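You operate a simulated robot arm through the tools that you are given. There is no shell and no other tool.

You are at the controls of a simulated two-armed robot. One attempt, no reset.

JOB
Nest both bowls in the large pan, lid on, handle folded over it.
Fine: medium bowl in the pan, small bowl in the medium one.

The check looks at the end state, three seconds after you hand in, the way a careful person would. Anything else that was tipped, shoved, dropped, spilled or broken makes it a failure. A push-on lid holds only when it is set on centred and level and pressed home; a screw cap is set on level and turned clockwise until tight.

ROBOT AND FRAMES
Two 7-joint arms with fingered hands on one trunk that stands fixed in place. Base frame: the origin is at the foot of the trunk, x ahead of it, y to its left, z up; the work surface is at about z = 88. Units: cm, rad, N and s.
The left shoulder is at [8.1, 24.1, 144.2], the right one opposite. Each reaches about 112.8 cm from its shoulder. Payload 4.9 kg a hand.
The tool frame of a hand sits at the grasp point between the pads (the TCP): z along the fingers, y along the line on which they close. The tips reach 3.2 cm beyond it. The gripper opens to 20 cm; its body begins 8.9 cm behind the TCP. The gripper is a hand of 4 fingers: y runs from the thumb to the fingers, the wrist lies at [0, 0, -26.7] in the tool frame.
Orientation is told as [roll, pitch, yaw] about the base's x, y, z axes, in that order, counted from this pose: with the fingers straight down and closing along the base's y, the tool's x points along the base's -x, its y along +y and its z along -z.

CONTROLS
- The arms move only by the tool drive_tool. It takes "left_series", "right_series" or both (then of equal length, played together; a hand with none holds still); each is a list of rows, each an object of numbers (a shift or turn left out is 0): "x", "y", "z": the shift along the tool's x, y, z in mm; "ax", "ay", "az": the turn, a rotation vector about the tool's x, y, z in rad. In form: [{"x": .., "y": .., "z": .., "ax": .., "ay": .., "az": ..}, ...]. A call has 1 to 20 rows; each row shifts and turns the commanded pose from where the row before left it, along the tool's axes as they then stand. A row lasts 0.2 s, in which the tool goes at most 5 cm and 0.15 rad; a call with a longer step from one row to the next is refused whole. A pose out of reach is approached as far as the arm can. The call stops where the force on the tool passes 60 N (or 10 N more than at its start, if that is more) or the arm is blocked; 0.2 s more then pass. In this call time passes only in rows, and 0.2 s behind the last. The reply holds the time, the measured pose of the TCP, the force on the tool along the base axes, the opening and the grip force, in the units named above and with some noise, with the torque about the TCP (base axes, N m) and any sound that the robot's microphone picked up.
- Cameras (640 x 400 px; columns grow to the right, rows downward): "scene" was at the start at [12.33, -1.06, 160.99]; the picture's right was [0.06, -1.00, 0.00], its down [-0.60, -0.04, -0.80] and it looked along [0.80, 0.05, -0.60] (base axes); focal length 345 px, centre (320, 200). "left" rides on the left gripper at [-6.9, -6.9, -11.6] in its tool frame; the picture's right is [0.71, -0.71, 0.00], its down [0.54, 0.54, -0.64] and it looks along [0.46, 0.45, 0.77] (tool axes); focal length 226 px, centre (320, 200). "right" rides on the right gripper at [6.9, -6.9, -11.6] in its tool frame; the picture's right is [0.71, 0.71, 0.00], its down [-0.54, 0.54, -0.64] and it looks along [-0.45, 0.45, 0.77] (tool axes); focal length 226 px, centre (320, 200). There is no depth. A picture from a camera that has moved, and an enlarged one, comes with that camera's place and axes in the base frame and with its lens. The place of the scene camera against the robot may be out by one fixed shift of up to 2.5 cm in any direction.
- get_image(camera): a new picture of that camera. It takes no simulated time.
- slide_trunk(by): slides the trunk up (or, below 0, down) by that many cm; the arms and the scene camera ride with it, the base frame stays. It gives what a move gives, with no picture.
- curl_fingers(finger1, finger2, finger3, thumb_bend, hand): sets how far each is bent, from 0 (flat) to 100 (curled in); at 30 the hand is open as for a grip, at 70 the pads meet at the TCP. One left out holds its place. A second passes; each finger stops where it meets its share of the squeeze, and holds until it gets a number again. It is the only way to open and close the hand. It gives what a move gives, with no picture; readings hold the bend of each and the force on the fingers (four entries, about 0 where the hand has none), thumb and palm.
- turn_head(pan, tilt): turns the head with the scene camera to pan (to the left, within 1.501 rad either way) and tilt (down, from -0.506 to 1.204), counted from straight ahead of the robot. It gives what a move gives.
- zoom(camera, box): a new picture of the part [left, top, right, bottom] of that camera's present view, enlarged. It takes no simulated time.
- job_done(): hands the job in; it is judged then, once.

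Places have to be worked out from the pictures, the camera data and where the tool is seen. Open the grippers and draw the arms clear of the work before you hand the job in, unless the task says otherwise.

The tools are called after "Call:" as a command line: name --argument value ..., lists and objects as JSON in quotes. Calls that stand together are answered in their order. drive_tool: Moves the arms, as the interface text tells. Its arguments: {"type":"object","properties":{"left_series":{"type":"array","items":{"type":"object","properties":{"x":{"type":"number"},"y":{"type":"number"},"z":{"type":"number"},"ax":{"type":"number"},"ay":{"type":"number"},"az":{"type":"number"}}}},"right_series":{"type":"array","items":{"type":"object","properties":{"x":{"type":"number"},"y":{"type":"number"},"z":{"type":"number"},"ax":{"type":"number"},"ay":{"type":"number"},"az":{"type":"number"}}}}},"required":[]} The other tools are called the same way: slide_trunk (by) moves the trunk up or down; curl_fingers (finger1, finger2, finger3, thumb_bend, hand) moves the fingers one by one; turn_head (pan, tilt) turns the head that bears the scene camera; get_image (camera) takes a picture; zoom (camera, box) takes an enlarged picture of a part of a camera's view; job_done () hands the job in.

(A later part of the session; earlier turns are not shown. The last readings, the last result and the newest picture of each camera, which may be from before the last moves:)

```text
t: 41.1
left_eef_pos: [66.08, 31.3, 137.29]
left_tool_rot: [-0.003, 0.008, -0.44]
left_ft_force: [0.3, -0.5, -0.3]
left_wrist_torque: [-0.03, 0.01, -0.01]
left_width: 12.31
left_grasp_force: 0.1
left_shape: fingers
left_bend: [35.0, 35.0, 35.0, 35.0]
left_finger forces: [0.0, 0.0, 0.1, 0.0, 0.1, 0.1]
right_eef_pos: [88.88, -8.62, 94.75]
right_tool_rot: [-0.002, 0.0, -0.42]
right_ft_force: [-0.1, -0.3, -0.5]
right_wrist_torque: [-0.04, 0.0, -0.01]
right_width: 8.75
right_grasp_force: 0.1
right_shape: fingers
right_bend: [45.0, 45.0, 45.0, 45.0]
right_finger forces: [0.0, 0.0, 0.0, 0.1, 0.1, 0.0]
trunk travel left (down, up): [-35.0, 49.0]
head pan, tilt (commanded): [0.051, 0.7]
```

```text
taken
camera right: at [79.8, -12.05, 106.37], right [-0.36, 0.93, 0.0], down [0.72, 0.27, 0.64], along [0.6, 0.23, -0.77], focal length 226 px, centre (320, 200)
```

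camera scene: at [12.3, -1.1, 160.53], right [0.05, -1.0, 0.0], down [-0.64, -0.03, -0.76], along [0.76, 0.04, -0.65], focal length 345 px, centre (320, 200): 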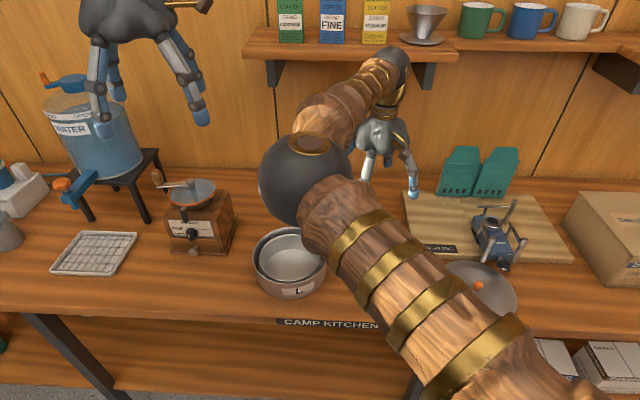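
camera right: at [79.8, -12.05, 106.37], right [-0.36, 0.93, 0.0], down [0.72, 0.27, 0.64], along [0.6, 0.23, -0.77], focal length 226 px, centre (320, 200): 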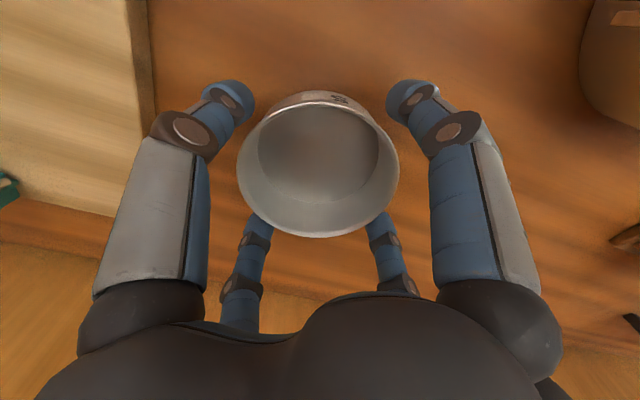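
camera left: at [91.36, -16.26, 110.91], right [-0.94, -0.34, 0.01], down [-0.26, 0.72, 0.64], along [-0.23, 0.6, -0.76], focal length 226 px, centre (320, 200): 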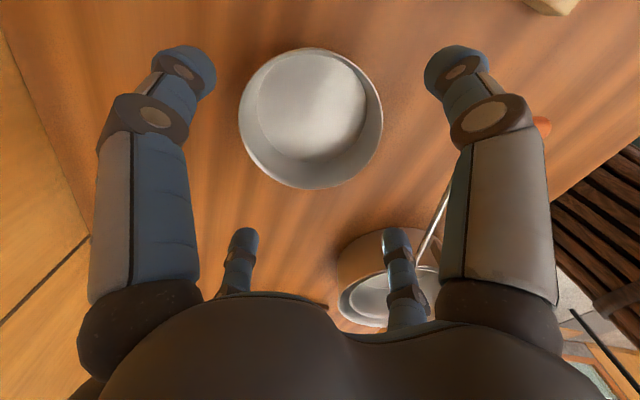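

Well centred, no contact yet. I close further so each finger stops on its squeeze.

Call:
curl_fingers --hand "right" --finger1 54 --finger2 54 --finger3 54 --thumb_bend 54

Call:
get_image --camera "right"

```text
t: 42.1
left_eef_pos: [66.1, 31.27, 137.31]
left_tool_rot: [-0.003, 0.007, -0.441]
left_ft_force: [-0.4, -0.5, 0.1]
left_wrist_torque: [0.0, 0.01, 0.0]
left_width: 12.3
left_grasp_force: 0.1
left_shape: fingers
left_bend: [35.0, 35.0, 35.0, 35.0]
left_finger forces: [0.0, 0.0, 0.0, 0.0, 0.1, 0.1]
right_eef_pos: [88.77, -8.63, 94.78]
right_tool_rot: [0.001, 0.0, -0.42]
right_ft_force: [-0.6, -1.7, 3.2]
right_wrist_torque: [-0.08, -0.02, 0.04]
right_width: 7.51
right_grasp_force: 15.6
right_shape: fingers
right_bend: [49.0, 48.0, 48.0, 50.0]
right_finger forces: [6.3, 7.7, 7.8, 0.0, 10.0, 0.0]
trunk travel left (down, up): [-35.0, 49.0]
head pan, tilt (commanded): [0.051, 0.7]
```

```text
taken
camera right: at [79.77, -12.07, 106.41], right [-0.36, 0.93, 0.0], down [0.72, 0.27, 0.64], along [0.6, 0.23, -0.77], focal length 226 px, centre (320, 200)
```

right: 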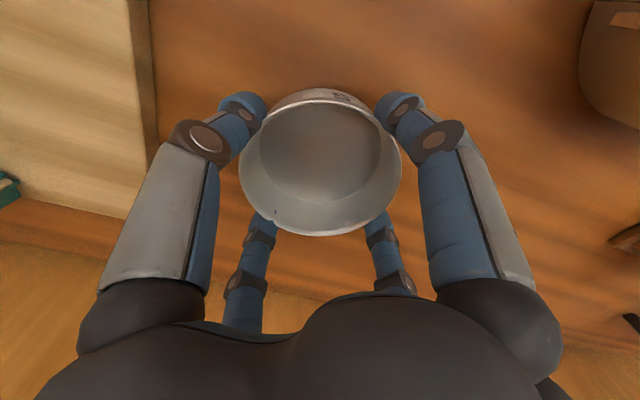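

All four fingers hold S. Test lift of 1.6 cm.

Call:
drive_tool --right_series '[{"z": -8}, {"z": -8}]'

Call:
get_image --camera "right"

```text
t: 42.7
left_eef_pos: [65.98, 31.28, 137.48]
left_tool_rot: [-0.002, 0.006, -0.438]
left_ft_force: [0.5, 0.3, 0.6]
left_wrist_torque: [0.0, 0.0, 0.0]
left_width: 12.27
left_grasp_force: 0.0
left_shape: fingers
left_bend: [35.0, 35.0, 35.0, 35.0]
left_finger forces: [0.0, 0.0, 0.0, 0.0, 0.0, 0.0]
right_eef_pos: [88.74, -8.64, 96.42]
right_tool_rot: [0.001, 0.0, -0.422]
right_ft_force: [0.5, 0.2, -1.3]
right_wrist_torque: [-0.02, 0.02, -0.03]
right_width: 7.53
right_grasp_force: 15.8
right_shape: fingers
right_bend: [50.0, 48.0, 48.0, 50.0]
right_finger forces: [6.6, 8.0, 7.7, 0.0, 9.8, 0.1]
trunk travel left (down, up): [-35.0, 49.0]
head pan, tilt (commanded): [0.051, 0.7]
```

```text
taken
camera right: at [79.78, -12.04, 108.01], right [-0.36, 0.93, 0.0], down [0.72, 0.27, 0.64], along [0.6, 0.23, -0.77], focal length 226 px, centre (320, 200)
```

right: 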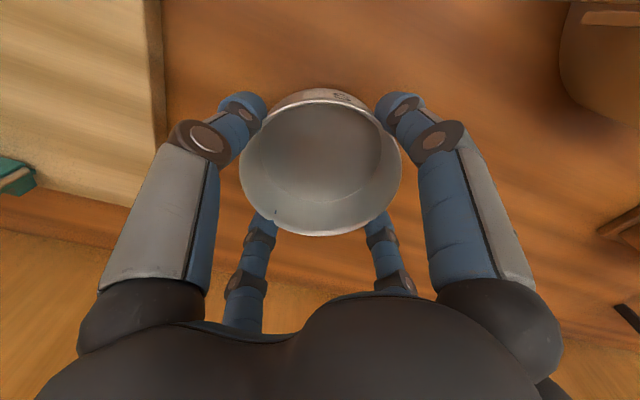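

S is held level. I carry it up and over the pan with the right arm, while the left arm gives more room to the left.

Call:
drive_tool --right_series '[{"x": 18, "y": 1.6, "z": -32}, {"x": 18, "y": 1.6, "z": -32}, {"x": 18, "y": 1.6, "z": -32}, {"x": 34.5, "y": 15.2, "z": -1.7}, {"x": 34.5, "y": 15.2, "z": -1.7}, {"x": 34.5, "y": 15.2, "z": -1.7}, {"x": 34.5, "y": 15.2, "z": -1.7}, {"x": 34.5, "y": 15.2, "z": -1.7}, {"x": 34.5, "y": 15.2, "z": -1.7}]' --left_series '[{"x": 11.7, "y": 9.2, "z": -2.2}, {"x": 11.7, "y": 9.2, "z": -2.2}, {"x": 11.7, "y": 9.2, "z": -2.2}, {"x": 11.7, "y": 9.2, "z": -2.2}, {"x": 11.7, "y": 9.2, "z": -2.2}, {"x": 11.7, "y": 9.2, "z": -2.2}, {"x": 11.7, "y": 9.2, "z": -2.2}, {"x": 11.7, "y": 9.2, "z": -2.2}, {"x": 11.7, "y": 9.2, "z": -2.2}]'

Call:
get_image --camera "right"

Call:
get_image --camera "scene"

Call:
get_image --camera "left"

```text
t: 44.7
left_eef_pos: [59.91, 43.44, 139.54]
left_tool_rot: [-0.003, 0.006, -0.441]
left_ft_force: [-0.6, -0.1, -0.1]
left_wrist_torque: [-0.02, -0.05, -0.01]
left_width: 12.29
left_grasp_force: 0.0
left_shape: fingers
left_bend: [35.0, 35.0, 35.0, 35.0]
left_finger forces: [0.0, 0.1, 0.0, 0.0, 0.0, 0.0]
right_eef_pos: [68.75, 10.84, 106.99]
right_tool_rot: [-0.002, -0.002, -0.42]
right_ft_force: [-0.5, 0.0, -0.9]
right_wrist_torque: [-0.02, -0.01, 0.0]
right_width: 7.52
right_grasp_force: 16.3
right_shape: fingers
right_bend: [50.0, 48.0, 49.0, 50.0]
right_finger forces: [6.4, 8.0, 7.7, 0.0, 9.7, 0.0]
trunk travel left (down, up): [-35.0, 49.0]
head pan, tilt (commanded): [0.051, 0.7]
```

```text
taken
camera right: at [59.61, 7.53, 118.58], right [-0.36, 0.93, 0.0], down [0.72, 0.27, 0.64], along [0.6, 0.23, -0.77], focal length 226 px, centre (320, 200)
```

right: 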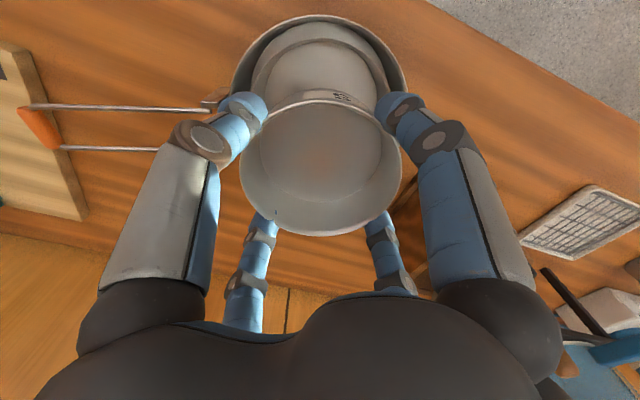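

```text
taken
camera scene: at [11.91, -0.95, 160.56], right [0.05, -1.0, 0.0], down [-0.64, -0.03, -0.77], along [0.76, 0.04, -0.64], focal length 345 px, centre (320, 200)
```

scene: 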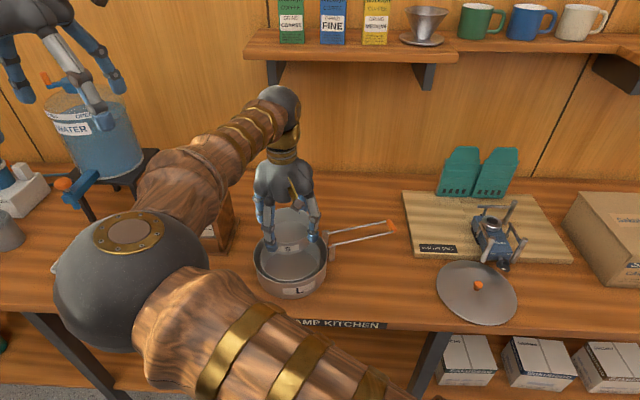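

```text
taken
camera left: at [63.22, 34.35, 151.09], right [-0.94, -0.34, 0.01], down [-0.26, 0.72, 0.64], along [-0.22, 0.61, -0.76], focal length 226 px, centre (320, 200)
```

left: 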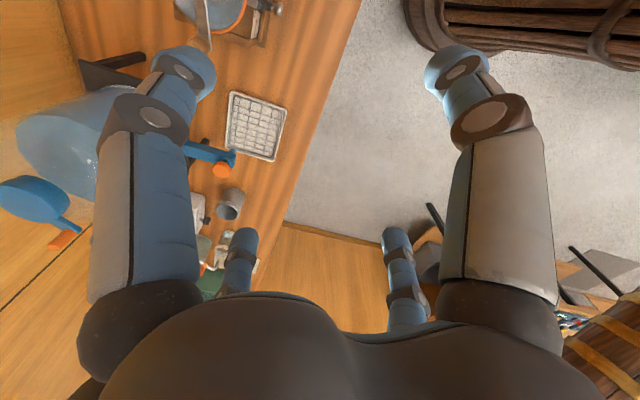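

S hangs above the nested pair. I zoom in to check alignment.

Call:
zoom --camera "right" --box '[210, 0, 430, 140]'

Call:
zoom --camera "scene" --box '[230, 180, 350, 310]'

```text
2.86 times, centred on (320, 70) of right
camera zoom: at [59.61, 7.53, 118.58], right [-0.36, 0.93, 0.0], down [0.72, 0.27, 0.64], along [0.6, 0.23, -0.77], focal length 646 px, centre (320, 571)
```

zoom: 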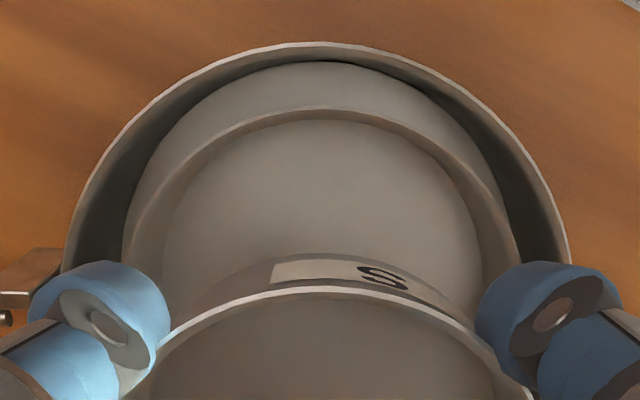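

```text
3.08 times, centred on (290, 245) of scene
camera zoom: at [11.91, -0.95, 160.56], right [0.05, -1.0, 0.0], down [-0.64, -0.03, -0.77], along [0.76, 0.04, -0.64], focal length 1060 px, centre (412, 62)
```

zoom: 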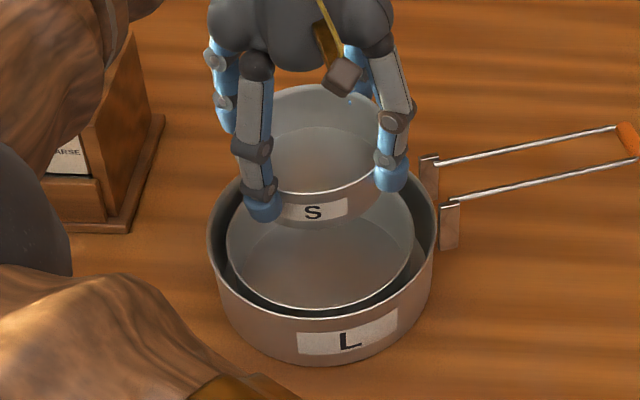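

S is within about 0.4 cm of M's centre. I nudge slightly and lower to just above the expected fingertip contact with M's rim.

Call:
drive_tool --right_series '[{"x": 3.5, "y": -1.6, "z": 20}, {"z": 20}, {"z": 18}, {"z": 12}, {"z": 8}]'

Call:
get_image --camera "right"

Call:
zoom --camera "scene" --box '[230, 180, 350, 310]'

```text
t: 45.9
left_eef_pos: [60.15, 43.27, 139.4]
left_tool_rot: [-0.001, 0.006, -0.44]
left_ft_force: [0.3, 0.0, 0.1]
left_wrist_torque: [0.03, -0.01, -0.03]
left_width: 12.31
left_grasp_force: 0.1
left_shape: fingers
left_bend: [35.0, 35.0, 35.0, 35.0]
left_finger forces: [0.0, 0.0, 0.0, 0.0, 0.0, 0.1]
right_eef_pos: [68.56, 10.78, 99.03]
right_tool_rot: [-0.003, 0.0, -0.421]
right_ft_force: [-0.5, -0.1, -1.9]
right_wrist_torque: [0.01, 0.01, 0.03]
right_width: 7.5
right_grasp_force: 16.1
right_shape: fingers
right_bend: [50.0, 48.0, 49.0, 50.0]
right_finger forces: [6.5, 8.0, 7.6, 0.1, 9.8, 0.0]
trunk travel left (down, up): [-35.0, 49.0]
head pan, tilt (commanded): [0.051, 0.7]
```

```text
taken
camera right: at [59.46, 7.38, 110.71], right [-0.36, 0.93, 0.0], down [0.72, 0.27, 0.64], along [0.6, 0.23, -0.77], focal length 226 px, centre (320, 200)
```

right: 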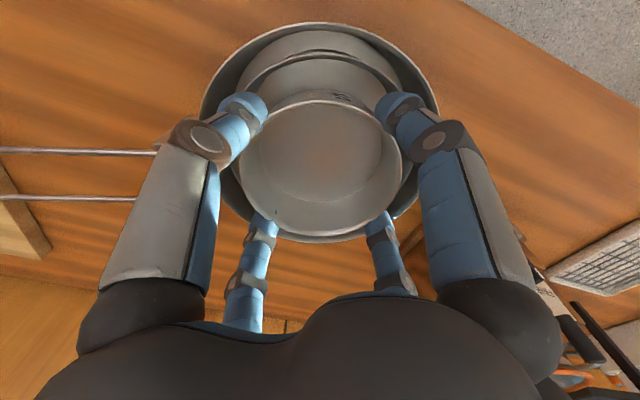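

```text
3.08 times, centred on (290, 245) of scene
camera zoom: at [12.14, -1.1, 160.55], right [0.05, -1.0, 0.0], down [-0.64, -0.03, -0.76], along [0.76, 0.04, -0.64], focal length 1060 px, centre (412, 62)
```

zoom: 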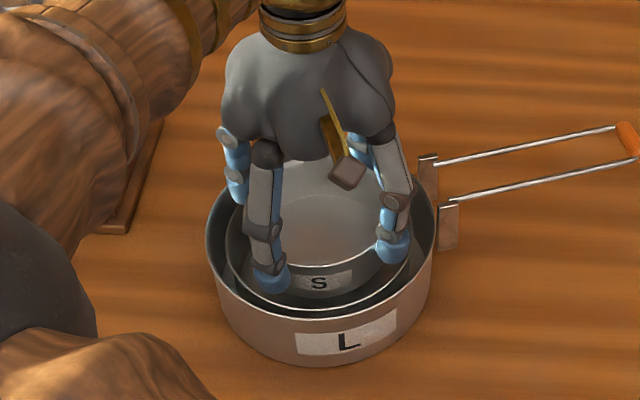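

S is going in centred. I keep lowering in small steps and watch for contact.

Call:
drive_tool --right_series '[{"z": 4}, {"z": 4}]'

Call:
drive_tool --right_series '[{"z": 3}]'

```text
t: 46.5
left_eef_pos: [59.98, 43.35, 139.4]
left_tool_rot: [0.001, 0.007, -0.44]
left_ft_force: [-0.4, -0.1, -0.1]
left_wrist_torque: [0.02, -0.03, 0.02]
left_width: 12.32
left_grasp_force: 0.1
left_shape: fingers
left_bend: [35.0, 35.0, 35.0, 35.0]
left_finger forces: [0.0, 0.1, 0.0, 0.1, 0.0, 0.0]
right_eef_pos: [68.36, 10.77, 98.46]
right_tool_rot: [-0.001, -0.001, -0.42]
right_ft_force: [1.7, 0.0, 7.4]
right_wrist_torque: [-0.03, -0.48, 0.03]
right_width: 7.49
right_grasp_force: 19.4
right_shape: fingers
right_bend: [50.0, 48.0, 48.0, 50.0]
right_finger forces: [6.3, 10.5, 13.3, 0.0, 9.5, 0.1]
trunk travel left (down, up): [-35.0, 49.0]
head pan, tilt (commanded): [0.051, 0.7]
```

```text
t: 46.9
left_eef_pos: [59.74, 43.18, 139.54]
left_tool_rot: [-0.001, 0.004, -0.439]
left_ft_force: [-0.9, -0.4, 0.7]
left_wrist_torque: [0.02, -0.03, 0.02]
left_width: 12.29
left_grasp_force: 0.2
left_shape: fingers
left_bend: [35.0, 35.0, 35.0, 35.0]
left_finger forces: [0.1, 0.0, 0.1, 0.0, 0.0, 0.1]
right_eef_pos: [68.45, 10.74, 98.43]
right_tool_rot: [0.003, -0.006, -0.421]
right_ft_force: [2.4, -0.2, 28.4]
right_wrist_torque: [0.33, -1.54, 0.02]
right_width: 7.5
right_grasp_force: 29.2
right_shape: fingers
right_bend: [50.0, 48.0, 48.0, 50.0]
right_finger forces: [6.1, 20.6, 23.3, 0.0, 9.3, 0.0]
trunk travel left (down, up): [-35.0, 49.0]
head pan, tilt (commanded): [0.051, 0.7]
```

Fingers 2 and 3 now rest on M's rim; S can't go lower in this grip. I ease up a few millimetres and open all fingers a little to let S settle.

Call:
drive_tool --right_series '[{"x": -1.5, "y": -1.5, "z": -7}]'

Call:
curl_fingers --hand "right" --finger1 44 --finger2 44 --finger3 44 --thumb_bend 44

Call:
get_image --camera "right"

Call:
zoom --camera "scene" --box '[230, 180, 350, 310]'

```text
t: 47.3
left_eef_pos: [60.11, 43.34, 139.35]
left_tool_rot: [-0.002, 0.007, -0.441]
left_ft_force: [0.2, 0.0, 0.4]
left_wrist_torque: [-0.01, -0.01, 0.01]
left_width: 12.31
left_grasp_force: 0.0
left_shape: fingers
left_bend: [35.0, 35.0, 35.0, 35.0]
left_finger forces: [0.0, 0.0, 0.1, 0.0, 0.0, 0.0]
right_eef_pos: [68.49, 10.63, 98.64]
right_tool_rot: [-0.003, 0.003, -0.418]
right_ft_force: [-1.6, 0.4, 4.9]
right_wrist_torque: [-0.11, -0.32, 0.09]
right_width: 7.49
right_grasp_force: 18.6
right_shape: fingers
right_bend: [50.0, 48.0, 49.0, 50.0]
right_finger forces: [6.9, 7.7, 13.7, 0.1, 9.3, 0.1]
trunk travel left (down, up): [-35.0, 49.0]
head pan, tilt (commanded): [0.051, 0.7]
```

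```text
t: 48.3
left_eef_pos: [60.28, 43.22, 139.45]
left_tool_rot: [-0.002, 0.007, -0.44]
left_ft_force: [-0.4, -0.7, -0.4]
left_wrist_torque: [-0.01, 0.05, -0.02]
left_width: 12.32
left_grasp_force: 0.1
left_shape: fingers
left_bend: [35.0, 35.0, 35.0, 35.0]
left_finger forces: [0.0, 0.0, 0.1, 0.0, 0.1, 0.0]
right_eef_pos: [68.58, 10.48, 98.72]
right_tool_rot: [-0.002, 0.0, -0.42]
right_ft_force: [0.0, 0.0, -1.3]
right_wrist_torque: [-0.01, -0.03, 0.01]
right_width: 9.1
right_grasp_force: 0.0
right_shape: fingers
right_bend: [44.0, 44.0, 44.0, 44.0]
right_finger forces: [0.0, 0.1, 0.0, 0.0, 0.0, 0.1]
trunk travel left (down, up): [-35.0, 49.0]
head pan, tilt (commanded): [0.051, 0.7]
```

```text
taken
camera right: at [59.49, 7.14, 110.35], right [-0.36, 0.93, 0.0], down [0.72, 0.27, 0.64], along [0.6, 0.23, -0.77], focal length 226 px, centre (320, 200)
```

right: 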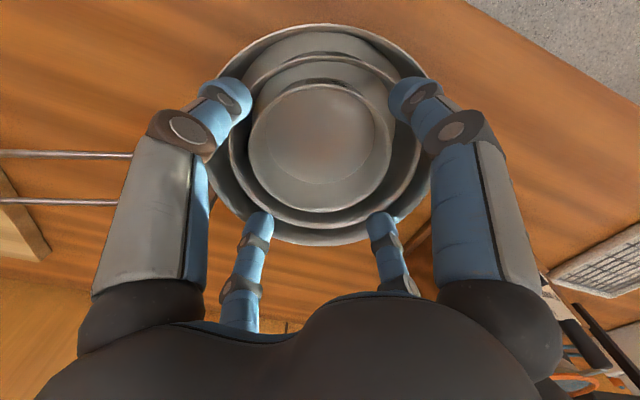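

```text
3.08 times, centred on (290, 245) of scene
camera zoom: at [12.14, -1.13, 160.54], right [0.05, -1.0, 0.0], down [-0.64, -0.03, -0.76], along [0.76, 0.04, -0.64], focal length 1060 px, centre (412, 62)
```

zoom: 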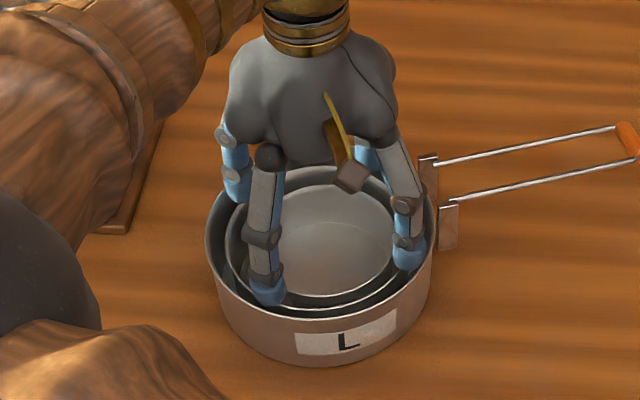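

All three are nested. I raise the right hand straight up and check the nest.

Call:
drive_tool --right_series '[{"z": -10}, {"z": -20}, {"z": -30}, {"z": -40}, {"z": -40}]'

Call:
zoom --camera "right" --box '[190, 0, 450, 200]'

Call:
zoom --camera "scene" --box '[230, 200, 420, 310]'

```text
t: 49.5
left_eef_pos: [60.06, 43.22, 139.46]
left_tool_rot: [-0.003, 0.006, -0.44]
left_ft_force: [-0.4, 0.3, -1.3]
left_wrist_torque: [-0.02, -0.01, 0.02]
left_width: 12.31
left_grasp_force: 0.1
left_shape: fingers
left_bend: [35.0, 35.0, 35.0, 35.0]
left_finger forces: [0.1, 0.1, 0.0, 0.0, 0.0, 0.0]
right_eef_pos: [68.42, 10.65, 112.92]
right_tool_rot: [-0.001, 0.002, -0.42]
right_ft_force: [-0.9, 0.6, -0.5]
right_wrist_torque: [0.0, -0.02, 0.01]
right_width: 9.1
right_grasp_force: 0.0
right_shape: fingers
right_bend: [44.0, 44.0, 44.0, 44.0]
right_finger forces: [0.0, 0.0, 0.0, 0.0, 0.0, 0.0]
trunk travel left (down, up): [-35.0, 49.0]
head pan, tilt (commanded): [0.051, 0.7]
```

```text
2.00 times, centred on (320, 100) of right
camera zoom: at [59.33, 7.24, 124.45], right [-0.36, 0.93, 0.0], down [0.72, 0.27, 0.64], along [0.6, 0.23, -0.77], focal length 452 px, centre (320, 400)
```

zoom: 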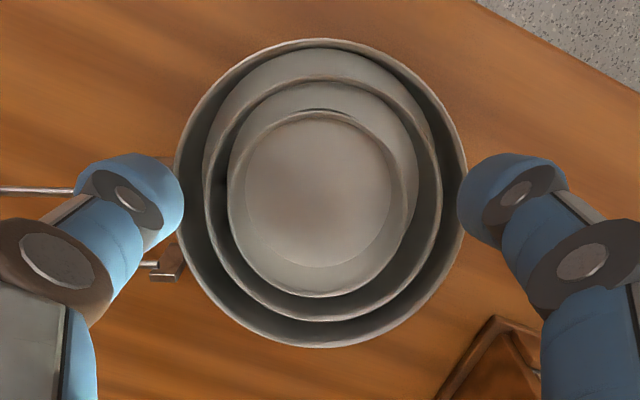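

```text
3.37 times, centred on (325, 255) of scene
camera zoom: at [12.04, -1.16, 160.54], right [0.05, -1.0, 0.0], down [-0.64, -0.03, -0.77], along [0.76, 0.04, -0.64], focal length 1161 px, centre (303, 15)
```

zoom: 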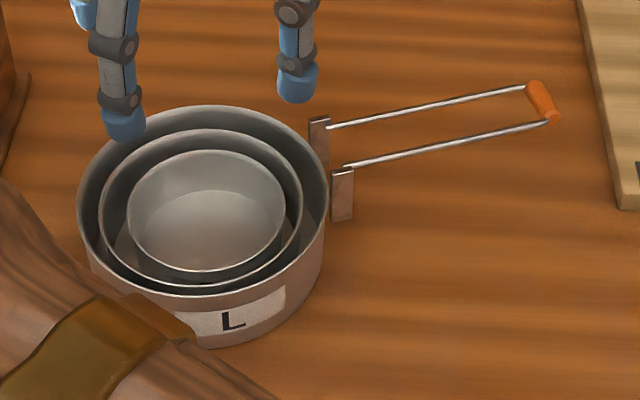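

All three bowls sit nested and flat; pan centre ≈ (68.6, 10.8), rim z ≈ 95.1. Now the lid: I carry the right hand back to the right, above the lid.

Call:
drive_tool --right_series '[{"x": -15, "y": -44.3, "z": -5}, {"x": -15, "y": -44.3, "z": -5}, {"x": -15, "y": -44.3}, {"x": -15, "y": -44.3}, {"x": -15, "y": -44.3}, {"x": -15, "y": -44.3}, {"x": -15, "y": -44.3}, {"x": -15, "y": -44.3}, {"x": -15, "y": -44.3}, {"x": -15, "y": -44.3}]'

Call:
get_image --camera "right"

Call:
get_image --camera "scene"

```text
t: 51.7
left_eef_pos: [60.15, 42.98, 139.45]
left_tool_rot: [-0.001, 0.008, -0.441]
left_ft_force: [0.5, -0.4, 0.0]
left_wrist_torque: [0.01, -0.03, 0.01]
left_width: 12.33
left_grasp_force: 0.1
left_shape: fingers
left_bend: [35.0, 35.0, 35.0, 35.0]
left_finger forces: [0.0, 0.1, 0.0, 0.0, 0.0, 0.1]
right_eef_pos: [64.17, -36.19, 113.72]
right_tool_rot: [0.002, 0.002, -0.42]
right_ft_force: [0.7, 0.9, -0.1]
right_wrist_torque: [0.0, 0.02, -0.01]
right_width: 9.12
right_grasp_force: 0.0
right_shape: fingers
right_bend: [44.0, 44.0, 44.0, 44.0]
right_finger forces: [0.0, 0.0, 0.0, 0.1, 0.1, 0.0]
trunk travel left (down, up): [-35.0, 49.0]
head pan, tilt (commanded): [0.051, 0.7]
```

```text
taken
camera right: at [55.18, -39.64, 125.34], right [-0.36, 0.93, 0.0], down [0.72, 0.27, 0.64], along [0.6, 0.23, -0.77], focal length 226 px, centre (320, 200)
```

right: 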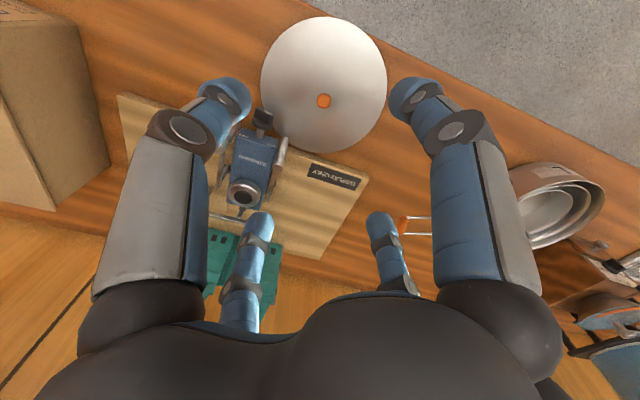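

```text
taken
camera scene: at [12.22, -1.42, 160.54], right [0.05, -1.0, 0.0], down [-0.64, -0.03, -0.76], along [0.76, 0.04, -0.64], focal length 345 px, centre (320, 200)
```

scene: 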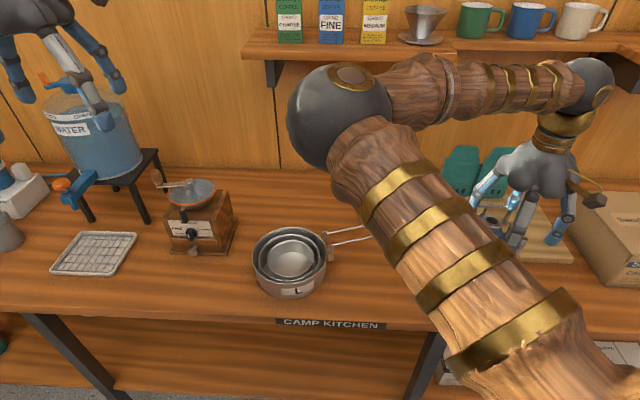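

The lid and its orange knob are in view. I zoom in on it to see how it lies relative to the board and burner.

Call:
zoom --camera "right" --box '[220, 0, 420, 200]'

Call:
zoom --camera "right" --box '[290, 70, 360, 130]'

```text
2.00 times, centred on (320, 100) of right
camera zoom: at [55.18, -39.64, 125.34], right [-0.36, 0.93, 0.0], down [0.72, 0.27, 0.64], along [0.6, 0.23, -0.77], focal length 452 px, centre (320, 400)
```

zoom: 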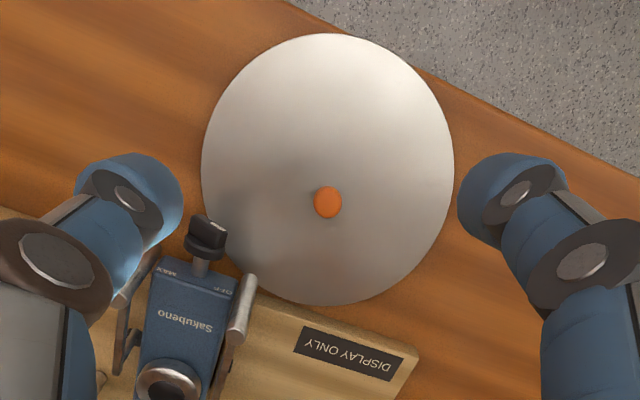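

```text
6.67 times, centred on (325, 100) of right
camera zoom: at [55.18, -39.64, 125.34], right [-0.36, 0.93, 0.0], down [0.72, 0.27, 0.64], along [0.6, 0.23, -0.77], focal length 1507 px, centre (287, 867)
```

zoom: 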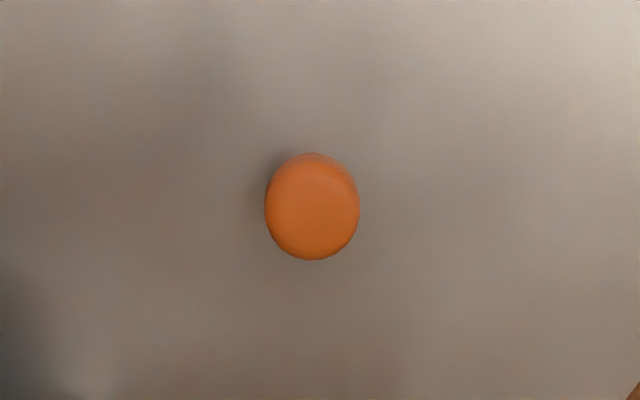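

The lid lies flat (centre ≈ (64.2, −35.5)), but the burner's black valve knob at about (69, −43, z≈93.5) overhangs its edge slightly, so after gripping I must first shift the lid away before raising it. I test the finger shape for gripping the small knob.

Call:
curl_fingers --hand "right" --finger1 62 --finger2 62 --finger3 62 --thumb_bend 62

Call:
get_image --camera "right"

Call:
zoom --camera "scene" --box '[420, 100, 640, 300]'

```text
t: 52.7
left_eef_pos: [60.09, 43.16, 139.34]
left_tool_rot: [-0.002, 0.008, -0.44]
left_ft_force: [0.4, -0.6, -0.1]
left_wrist_torque: [0.0, 0.03, -0.01]
left_width: 12.33
left_grasp_force: 0.2
left_shape: fingers
left_bend: [35.0, 35.0, 35.0, 35.0]
left_finger forces: [0.0, 0.0, 0.1, 0.0, 0.1, 0.0]
right_eef_pos: [64.26, -35.96, 113.87]
right_tool_rot: [-0.002, -0.001, -0.422]
right_ft_force: [0.1, 0.1, -0.6]
right_wrist_torque: [0.03, -0.04, 0.0]
right_width: 2.67
right_grasp_force: 0.1
right_shape: fingers
right_bend: [62.0, 62.0, 62.0, 62.0]
right_finger forces: [0.0, 0.0, 0.1, 0.0, 0.0, 0.0]
trunk travel left (down, up): [-35.0, 49.0]
head pan, tilt (commanded): [0.051, 0.7]
```

```text
taken
camera right: at [55.11, -39.37, 125.45], right [-0.36, 0.93, 0.0], down [0.72, 0.27, 0.64], along [0.6, 0.23, -0.77], focal length 226 px, centre (320, 200)
```

right: 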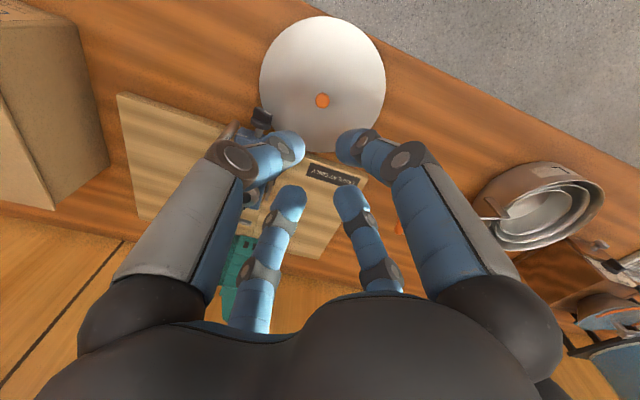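

```text
2.00 times, centred on (530, 200) of scene
camera zoom: at [12.14, -1.12, 160.54], right [0.05, -1.0, 0.0], down [-0.64, -0.03, -0.76], along [0.76, 0.04, -0.64], focal length 689 px, centre (-100, 200)
```

zoom: 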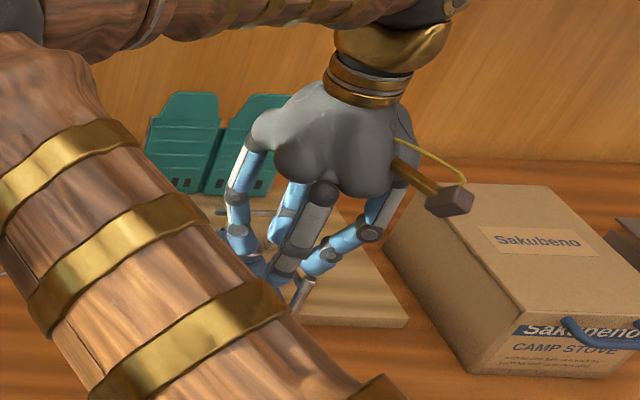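

At 62 the fingertips converge on the axis about 3.4–4 cm below the TCP, so gripping the knob works with tips just above the lid. I open slightly to 52, centre over the knob at (64.3, −35.5) and lower.

Call:
curl_fingers --hand "right" --finger1 52 --finger2 52 --finger3 52 --thumb_bend 52

Call:
drive_tool --right_series '[{"x": 1.9, "y": 4.1, "z": 30}, {"z": 35}, {"z": 35}, {"z": 30}]'

Call:
get_image --camera "right"

Call:
zoom --camera "right" --box '[200, 60, 440, 240]'

```text
t: 53.7
left_eef_pos: [60.1, 43.2, 139.4]
left_tool_rot: [-0.002, 0.009, -0.44]
left_ft_force: [-0.1, -0.1, 0.1]
left_wrist_torque: [-0.03, 0.01, 0.0]
left_width: 12.31
left_grasp_force: 0.0
left_shape: fingers
left_bend: [35.0, 35.0, 35.0, 35.0]
left_finger forces: [0.1, 0.0, 0.0, 0.0, 0.0, 0.0]
right_eef_pos: [64.22, -35.89, 113.79]
right_tool_rot: [0.002, 0.0, -0.422]
right_ft_force: [-0.1, 1.2, 0.7]
right_wrist_torque: [-0.03, 0.04, 0.0]
right_width: 6.13
right_grasp_force: 0.0
right_shape: fingers
right_bend: [52.0, 52.0, 52.0, 52.0]
right_finger forces: [0.0, 0.1, 0.0, 0.1, 0.0, 0.0]
trunk travel left (down, up): [-35.0, 49.0]
head pan, tilt (commanded): [0.051, 0.7]
```

```text
t: 54.7
left_eef_pos: [60.1, 43.21, 139.28]
left_tool_rot: [-0.002, 0.01, -0.44]
left_ft_force: [0.8, 0.2, -0.4]
left_wrist_torque: [-0.01, 0.02, -0.03]
left_width: 12.32
left_grasp_force: 0.1
left_shape: fingers
left_bend: [35.0, 35.0, 35.0, 35.0]
left_finger forces: [0.0, 0.1, 0.0, 0.0, 0.0, 0.0]
right_eef_pos: [64.08, -35.46, 100.74]
right_tool_rot: [-0.002, 0.001, -0.421]
right_ft_force: [0.6, 0.8, -0.6]
right_wrist_torque: [-0.01, 0.02, -0.04]
right_width: 6.15
right_grasp_force: 0.1
right_shape: fingers
right_bend: [52.0, 52.0, 52.0, 52.0]
right_finger forces: [0.1, 0.0, 0.1, 0.0, 0.0, 0.0]
trunk travel left (down, up): [-35.0, 49.0]
head pan, tilt (commanded): [0.051, 0.7]
```

```text
taken
camera right: at [55.13, -38.9, 112.45], right [-0.36, 0.93, 0.0], down [0.72, 0.27, 0.64], along [0.6, 0.23, -0.77], focal length 226 px, centre (320, 200)
```

right: 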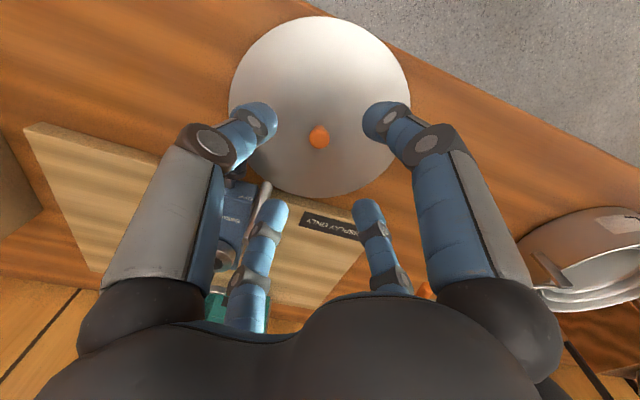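

```text
2.22 times, centred on (320, 150) of right
camera zoom: at [55.13, -38.9, 112.45], right [-0.36, 0.93, 0.0], down [0.72, 0.27, 0.64], along [0.6, 0.23, -0.77], focal length 502 px, centre (320, 311)
```

zoom: 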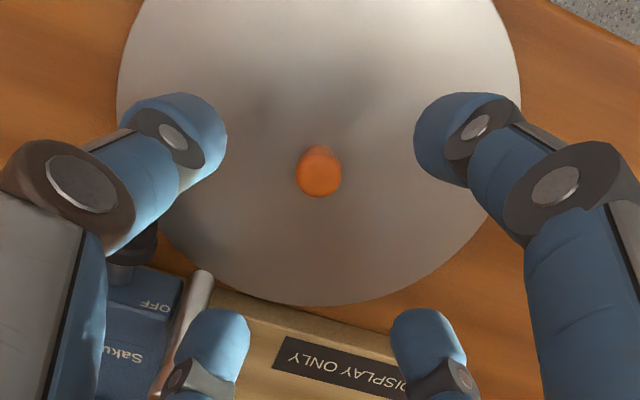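

The knob top is at about (64.06, −35.55, 91.9), right under the TCP. I lower in steps to just above the lid, watching forces.

Call:
drive_tool --right_series '[{"z": 20}, {"z": 18}, {"z": 12}]'

Call:
get_image --camera "right"

```text
t: 55.5
left_eef_pos: [60.12, 43.29, 139.45]
left_tool_rot: [-0.003, 0.008, -0.439]
left_ft_force: [-0.1, 0.0, 0.1]
left_wrist_torque: [0.0, 0.03, 0.0]
left_width: 12.3
left_grasp_force: 0.1
left_shape: fingers
left_bend: [35.0, 35.0, 35.0, 35.0]
left_finger forces: [0.0, 0.0, 0.1, 0.0, 0.0, 0.1]
right_eef_pos: [64.25, -35.56, 95.72]
right_tool_rot: [-0.002, 0.0, -0.42]
right_ft_force: [-0.8, -0.6, -0.3]
right_wrist_torque: [-0.03, -0.02, 0.0]
right_width: 6.16
right_grasp_force: 0.1
right_shape: fingers
right_bend: [52.0, 52.0, 52.0, 52.0]
right_finger forces: [0.0, 0.1, 0.1, 0.0, 0.0, 0.0]
trunk travel left (down, up): [-35.0, 49.0]
head pan, tilt (commanded): [0.051, 0.7]
```

```text
taken
camera right: at [55.13, -38.95, 107.41], right [-0.36, 0.93, 0.0], down [0.72, 0.27, 0.64], along [0.6, 0.23, -0.77], focal length 226 px, centre (320, 200)
```

right: 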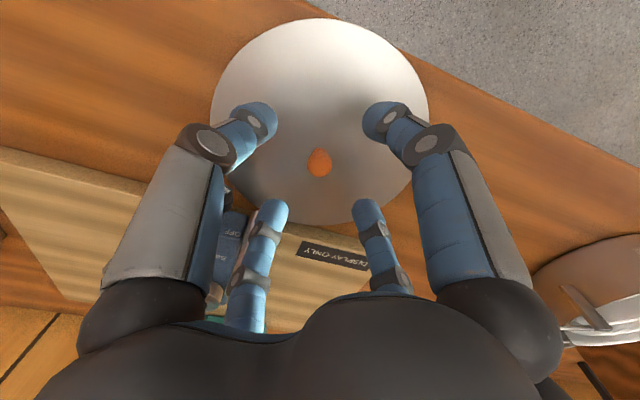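

Knob remains centred between the fingertips. I lower another centimetre and close partway to see contact.

Call:
drive_tool --right_series '[{"z": 6}, {"z": 5}]'

Call:
curl_fingers --hand "right" --finger1 60 --finger2 60 --finger3 60 --thumb_bend 60

Call:
get_image --camera "right"

```text
t: 56.1
left_eef_pos: [60.04, 43.21, 139.44]
left_tool_rot: [-0.003, 0.007, -0.441]
left_ft_force: [0.6, -0.2, 0.7]
left_wrist_torque: [0.0, 0.0, 0.02]
left_width: 12.29
left_grasp_force: 0.1
left_shape: fingers
left_bend: [35.0, 35.0, 35.0, 35.0]
left_finger forces: [0.1, 0.0, 0.0, 0.1, 0.0, 0.0]
right_eef_pos: [64.18, -35.5, 94.72]
right_tool_rot: [0.0, 0.0, -0.42]
right_ft_force: [-0.6, 1.0, 0.1]
right_wrist_torque: [0.0, -0.01, -0.02]
right_width: 6.14
right_grasp_force: 0.0
right_shape: fingers
right_bend: [52.0, 52.0, 52.0, 52.0]
right_finger forces: [0.0, 0.1, 0.0, 0.0, 0.0, 0.1]
trunk travel left (down, up): [-35.0, 49.0]
head pan, tilt (commanded): [0.051, 0.7]
```

```text
t: 57.1
left_eef_pos: [60.02, 43.25, 139.46]
left_tool_rot: [-0.003, 0.007, -0.44]
left_ft_force: [-0.9, -0.2, -0.3]
left_wrist_torque: [0.0, -0.01, 0.02]
left_width: 12.3
left_grasp_force: 0.0
left_shape: fingers
left_bend: [35.0, 35.0, 35.0, 35.0]
left_finger forces: [0.1, 0.0, 0.0, 0.0, 0.1, 0.0]
right_eef_pos: [64.15, -35.53, 94.73]
right_tool_rot: [0.0, -0.002, -0.421]
right_ft_force: [-1.0, -0.6, -0.3]
right_wrist_torque: [-0.01, 0.03, 0.0]
right_width: 3.37
right_grasp_force: 0.1
right_shape: fingers
right_bend: [60.0, 60.0, 60.0, 60.0]
right_finger forces: [0.1, 0.0, 0.1, 0.0, 0.0, 0.0]
trunk travel left (down, up): [-35.0, 49.0]
head pan, tilt (commanded): [0.051, 0.7]
```

```text
taken
camera right: at [55.1, -38.92, 106.34], right [-0.36, 0.93, 0.0], down [0.72, 0.27, 0.64], along [0.6, 0.23, -0.77], focal length 226 px, centre (320, 200)
```

right: 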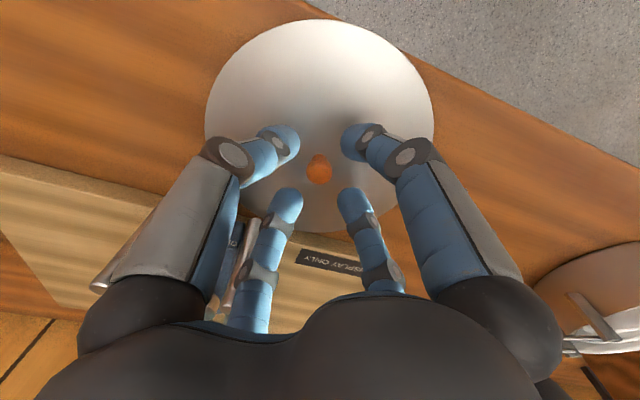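

The tips surround the knob evenly. I go down in small steps until there is light contact with the lid.

Call:
drive_tool --right_series '[{"z": 3}]'

Call:
drive_tool --right_series '[{"z": 3}]'

```text
t: 57.5
left_eef_pos: [60.09, 43.21, 139.38]
left_tool_rot: [-0.002, 0.005, -0.44]
left_ft_force: [-0.7, -0.4, 1.1]
left_wrist_torque: [0.0, 0.0, -0.01]
left_width: 12.29
left_grasp_force: 0.0
left_shape: fingers
left_bend: [35.0, 35.0, 35.0, 35.0]
left_finger forces: [0.1, 0.0, 0.0, 0.0, 0.1, 0.0]
right_eef_pos: [64.12, -35.5, 94.35]
right_tool_rot: [-0.001, 0.0, -0.42]
right_ft_force: [-0.3, -0.2, 0.1]
right_wrist_torque: [0.0, -0.02, 0.0]
right_width: 3.38
right_grasp_force: 0.1
right_shape: fingers
right_bend: [60.0, 60.0, 60.0, 60.0]
right_finger forces: [0.0, 0.1, 0.0, 0.0, 0.0, 0.0]
trunk travel left (down, up): [-35.0, 49.0]
head pan, tilt (commanded): [0.051, 0.7]
```

```text
t: 57.9
left_eef_pos: [60.06, 43.2, 139.46]
left_tool_rot: [-0.002, 0.006, -0.439]
left_ft_force: [-0.8, -0.7, 0.1]
left_wrist_torque: [0.0, 0.01, 0.0]
left_width: 12.3
left_grasp_force: 0.0
left_shape: fingers
left_bend: [35.0, 35.0, 35.0, 35.0]
left_finger forces: [0.0, 0.1, 0.0, 0.0, 0.0, 0.0]
right_eef_pos: [64.19, -35.54, 94.09]
right_tool_rot: [-0.003, 0.001, -0.421]
right_ft_force: [-0.6, 0.1, -0.6]
right_wrist_torque: [-0.02, -0.02, 0.01]
right_width: 3.36
right_grasp_force: 0.0
right_shape: fingers
right_bend: [60.0, 60.0, 60.0, 60.0]
right_finger forces: [0.1, 0.0, 0.1, 0.0, 0.1, 0.0]
trunk travel left (down, up): [-35.0, 49.0]
head pan, tilt (commanded): [0.051, 0.7]
```

Call:
drive_tool --right_series '[{"z": 3}]'

Call:
zoom --camera "right" --box '[220, 100, 420, 240]'

```text
t: 58.3
left_eef_pos: [60.0, 43.25, 139.42]
left_tool_rot: [-0.001, 0.006, -0.44]
left_ft_force: [0.3, 0.5, 0.5]
left_wrist_torque: [-0.01, 0.0, 0.0]
left_width: 12.29
left_grasp_force: 0.0
left_shape: fingers
left_bend: [35.0, 35.0, 35.0, 35.0]
left_finger forces: [0.0, 0.0, 0.1, 0.1, 0.0, 0.0]
right_eef_pos: [64.19, -35.49, 93.85]
right_tool_rot: [0.001, -0.001, -0.42]
right_ft_force: [0.1, 0.5, -0.5]
right_wrist_torque: [-0.02, -0.02, 0.02]
right_width: 3.34
right_grasp_force: 0.1
right_shape: fingers
right_bend: [60.0, 60.0, 60.0, 60.0]
right_finger forces: [0.0, 0.0, 0.0, 0.0, 0.0, 0.0]
trunk travel left (down, up): [-35.0, 49.0]
head pan, tilt (commanded): [0.051, 0.7]
```

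```text
2.86 times, centred on (320, 170) of right
camera zoom: at [55.13, -38.94, 105.42], right [-0.36, 0.93, 0.0], down [0.72, 0.27, 0.64], along [0.6, 0.23, -0.77], focal length 646 px, centre (320, 286)
```

zoom: 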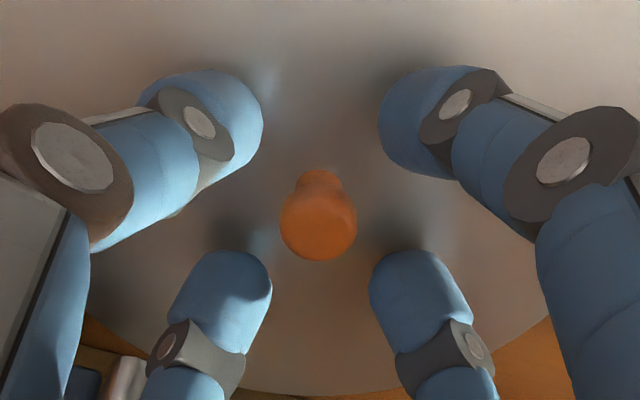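

The knob is mushroom-shaped, good for gripping under its head. I lower a bit more until the tips touch the lid.

Call:
drive_tool --right_series '[{"z": 3}]'

Call:
drive_tool --right_series '[{"z": 3}]'

Call:
zoom --camera "right" --box '[220, 100, 420, 240]'

```text
t: 58.7
left_eef_pos: [60.11, 43.25, 139.42]
left_tool_rot: [-0.002, 0.008, -0.438]
left_ft_force: [-0.3, 0.4, 0.5]
left_wrist_torque: [-0.02, 0.01, 0.0]
left_width: 12.28
left_grasp_force: 0.1
left_shape: fingers
left_bend: [35.0, 35.0, 35.0, 35.0]
left_finger forces: [0.1, 0.0, 0.0, 0.0, 0.1, 0.1]
right_eef_pos: [64.19, -35.47, 93.51]
right_tool_rot: [0.001, 0.001, -0.419]
right_ft_force: [-0.1, -0.6, -1.5]
right_wrist_torque: [-0.01, -0.01, -0.01]
right_width: 3.36
right_grasp_force: 0.0
right_shape: fingers
right_bend: [60.0, 60.0, 60.0, 60.0]
right_finger forces: [0.0, 0.0, 0.0, 0.0, 0.0, 0.0]
trunk travel left (down, up): [-35.0, 49.0]
head pan, tilt (commanded): [0.051, 0.7]
```

```text
t: 59.1
left_eef_pos: [59.85, 43.41, 139.57]
left_tool_rot: [-0.001, 0.005, -0.44]
left_ft_force: [-0.4, -0.1, 0.2]
left_wrist_torque: [-0.01, 0.01, -0.03]
left_width: 12.33
left_grasp_force: 0.0
left_shape: fingers
left_bend: [35.0, 35.0, 35.0, 35.0]
left_finger forces: [0.1, 0.0, 0.0, 0.0, 0.0, 0.1]
right_eef_pos: [64.21, -35.56, 93.53]
right_tool_rot: [-0.001, -0.003, -0.419]
right_ft_force: [0.7, -0.5, 16.6]
right_wrist_torque: [0.15, -0.17, -0.04]
right_width: 3.32
right_grasp_force: 8.3
right_shape: fingers
right_bend: [60.0, 60.0, 60.0, 60.0]
right_finger forces: [5.3, 5.0, 6.5, 0.1, 0.0, 0.0]
trunk travel left (down, up): [-35.0, 49.0]
head pan, tilt (commanded): [0.051, 0.7]
```

```text
2.86 times, centred on (320, 170) of right
camera zoom: at [55.06, -38.87, 105.0], right [-0.36, 0.93, 0.0], down [0.71, 0.27, 0.64], along [0.6, 0.23, -0.77], focal length 646 px, centre (320, 286)
```

zoom: 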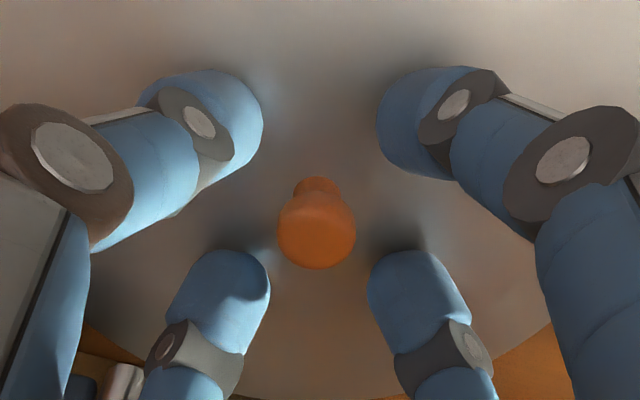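

Contact with the lid at TCP 93.5 (light, about 16 N). I lift 5 mm off that command and close the fingers onto the knob.

Call:
drive_tool --right_series '[{"z": -5}]'

Call:
curl_fingers --hand "right" --finger1 65 --finger2 65 --finger3 65 --thumb_bend 65

Call:
zoom --camera "right" --box '[220, 100, 420, 240]'

```text
t: 59.5
left_eef_pos: [60.19, 43.02, 139.45]
left_tool_rot: [-0.002, 0.008, -0.44]
left_ft_force: [-0.4, 0.3, -1.7]
left_wrist_torque: [0.04, 0.02, 0.04]
left_width: 12.3
left_grasp_force: 0.0
left_shape: fingers
left_bend: [35.0, 35.0, 35.0, 35.0]
left_finger forces: [0.0, 0.1, 0.0, 0.1, 0.1, 0.1]
right_eef_pos: [64.2, -35.51, 93.53]
right_tool_rot: [-0.002, 0.001, -0.418]
right_ft_force: [0.9, -0.8, 0.5]
right_wrist_torque: [0.02, 0.01, -0.02]
right_width: 3.32
right_grasp_force: 0.0
right_shape: fingers
right_bend: [60.0, 60.0, 60.0, 60.0]
right_finger forces: [0.1, 0.0, 0.0, 0.0, 0.0, 0.1]
trunk travel left (down, up): [-35.0, 49.0]
head pan, tilt (commanded): [0.051, 0.7]
```

```text
t: 60.5
left_eef_pos: [60.15, 43.13, 139.41]
left_tool_rot: [-0.001, 0.007, -0.441]
left_ft_force: [0.5, 0.4, -0.4]
left_wrist_torque: [-0.02, -0.01, -0.01]
left_width: 12.31
left_grasp_force: 0.1
left_shape: fingers
left_bend: [35.0, 35.0, 35.0, 35.0]
left_finger forces: [0.0, 0.0, 0.1, 0.0, 0.0, 0.0]
right_eef_pos: [64.11, -35.52, 93.71]
right_tool_rot: [0.001, 0.0, -0.42]
right_ft_force: [-0.2, -0.4, -0.6]
right_wrist_torque: [-0.03, 0.0, -0.03]
right_width: 1.61
right_grasp_force: 0.1
right_shape: fingers
right_bend: [65.0, 65.0, 65.0, 65.0]
right_finger forces: [0.0, 0.0, 0.0, 0.0, 0.0, 0.0]
trunk travel left (down, up): [-35.0, 49.0]
head pan, tilt (commanded): [0.051, 0.7]
```

```text
2.86 times, centred on (320, 170) of right
camera zoom: at [55.15, -38.93, 105.26], right [-0.36, 0.93, 0.0], down [0.72, 0.27, 0.64], along [0.6, 0.23, -0.77], focal length 646 px, centre (320, 286)
```

zoom: 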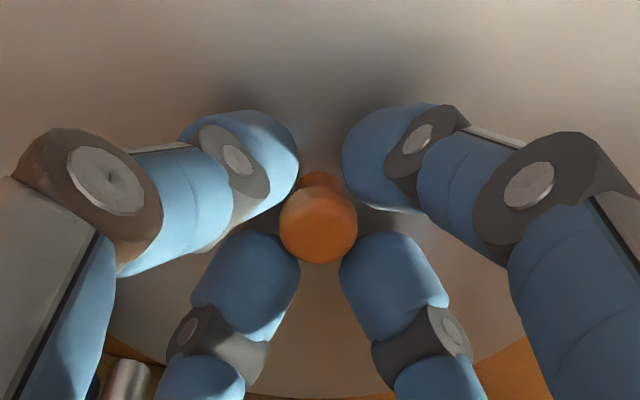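

The tips close evenly around the knob. I close fully to squeeze it.

Call:
curl_fingers --hand "right" --finger1 74 --finger2 74 --finger3 74 --thumb_bend 74

Call:
zoom --camera "right" --box '[220, 100, 420, 240]'

```text
t: 61.5
left_eef_pos: [60.06, 43.24, 139.35]
left_tool_rot: [-0.004, 0.007, -0.441]
left_ft_force: [0.2, 0.4, -1.0]
left_wrist_torque: [0.02, 0.0, -0.02]
left_width: 12.28
left_grasp_force: 0.0
left_shape: fingers
left_bend: [35.0, 35.0, 35.0, 35.0]
left_finger forces: [0.0, 0.0, 0.0, 0.0, 0.0, 0.1]
right_eef_pos: [64.1, -35.55, 93.63]
right_tool_rot: [-0.001, -0.001, -0.421]
right_ft_force: [-0.1, 0.7, -0.5]
right_wrist_torque: [0.03, -0.02, -0.02]
right_width: 0.83
right_grasp_force: 17.5
right_shape: fingers
right_bend: [67.0, 66.0, 67.0, 68.0]
right_finger forces: [7.9, 10.0, 7.8, 0.0, 10.4, 0.1]
trunk travel left (down, up): [-35.0, 49.0]
head pan, tilt (commanded): [0.051, 0.7]
```

```text
2.86 times, centred on (320, 170) of right
camera zoom: at [55.15, -38.93, 105.26], right [-0.36, 0.93, 0.0], down [0.72, 0.27, 0.64], along [0.6, 0.23, -0.77], focal length 646 px, centre (320, 286)
```

zoom: 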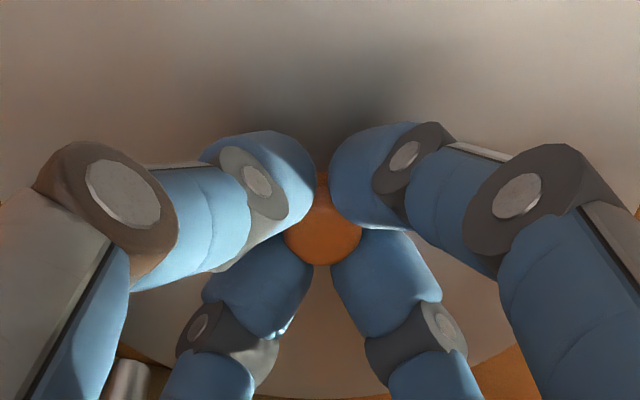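

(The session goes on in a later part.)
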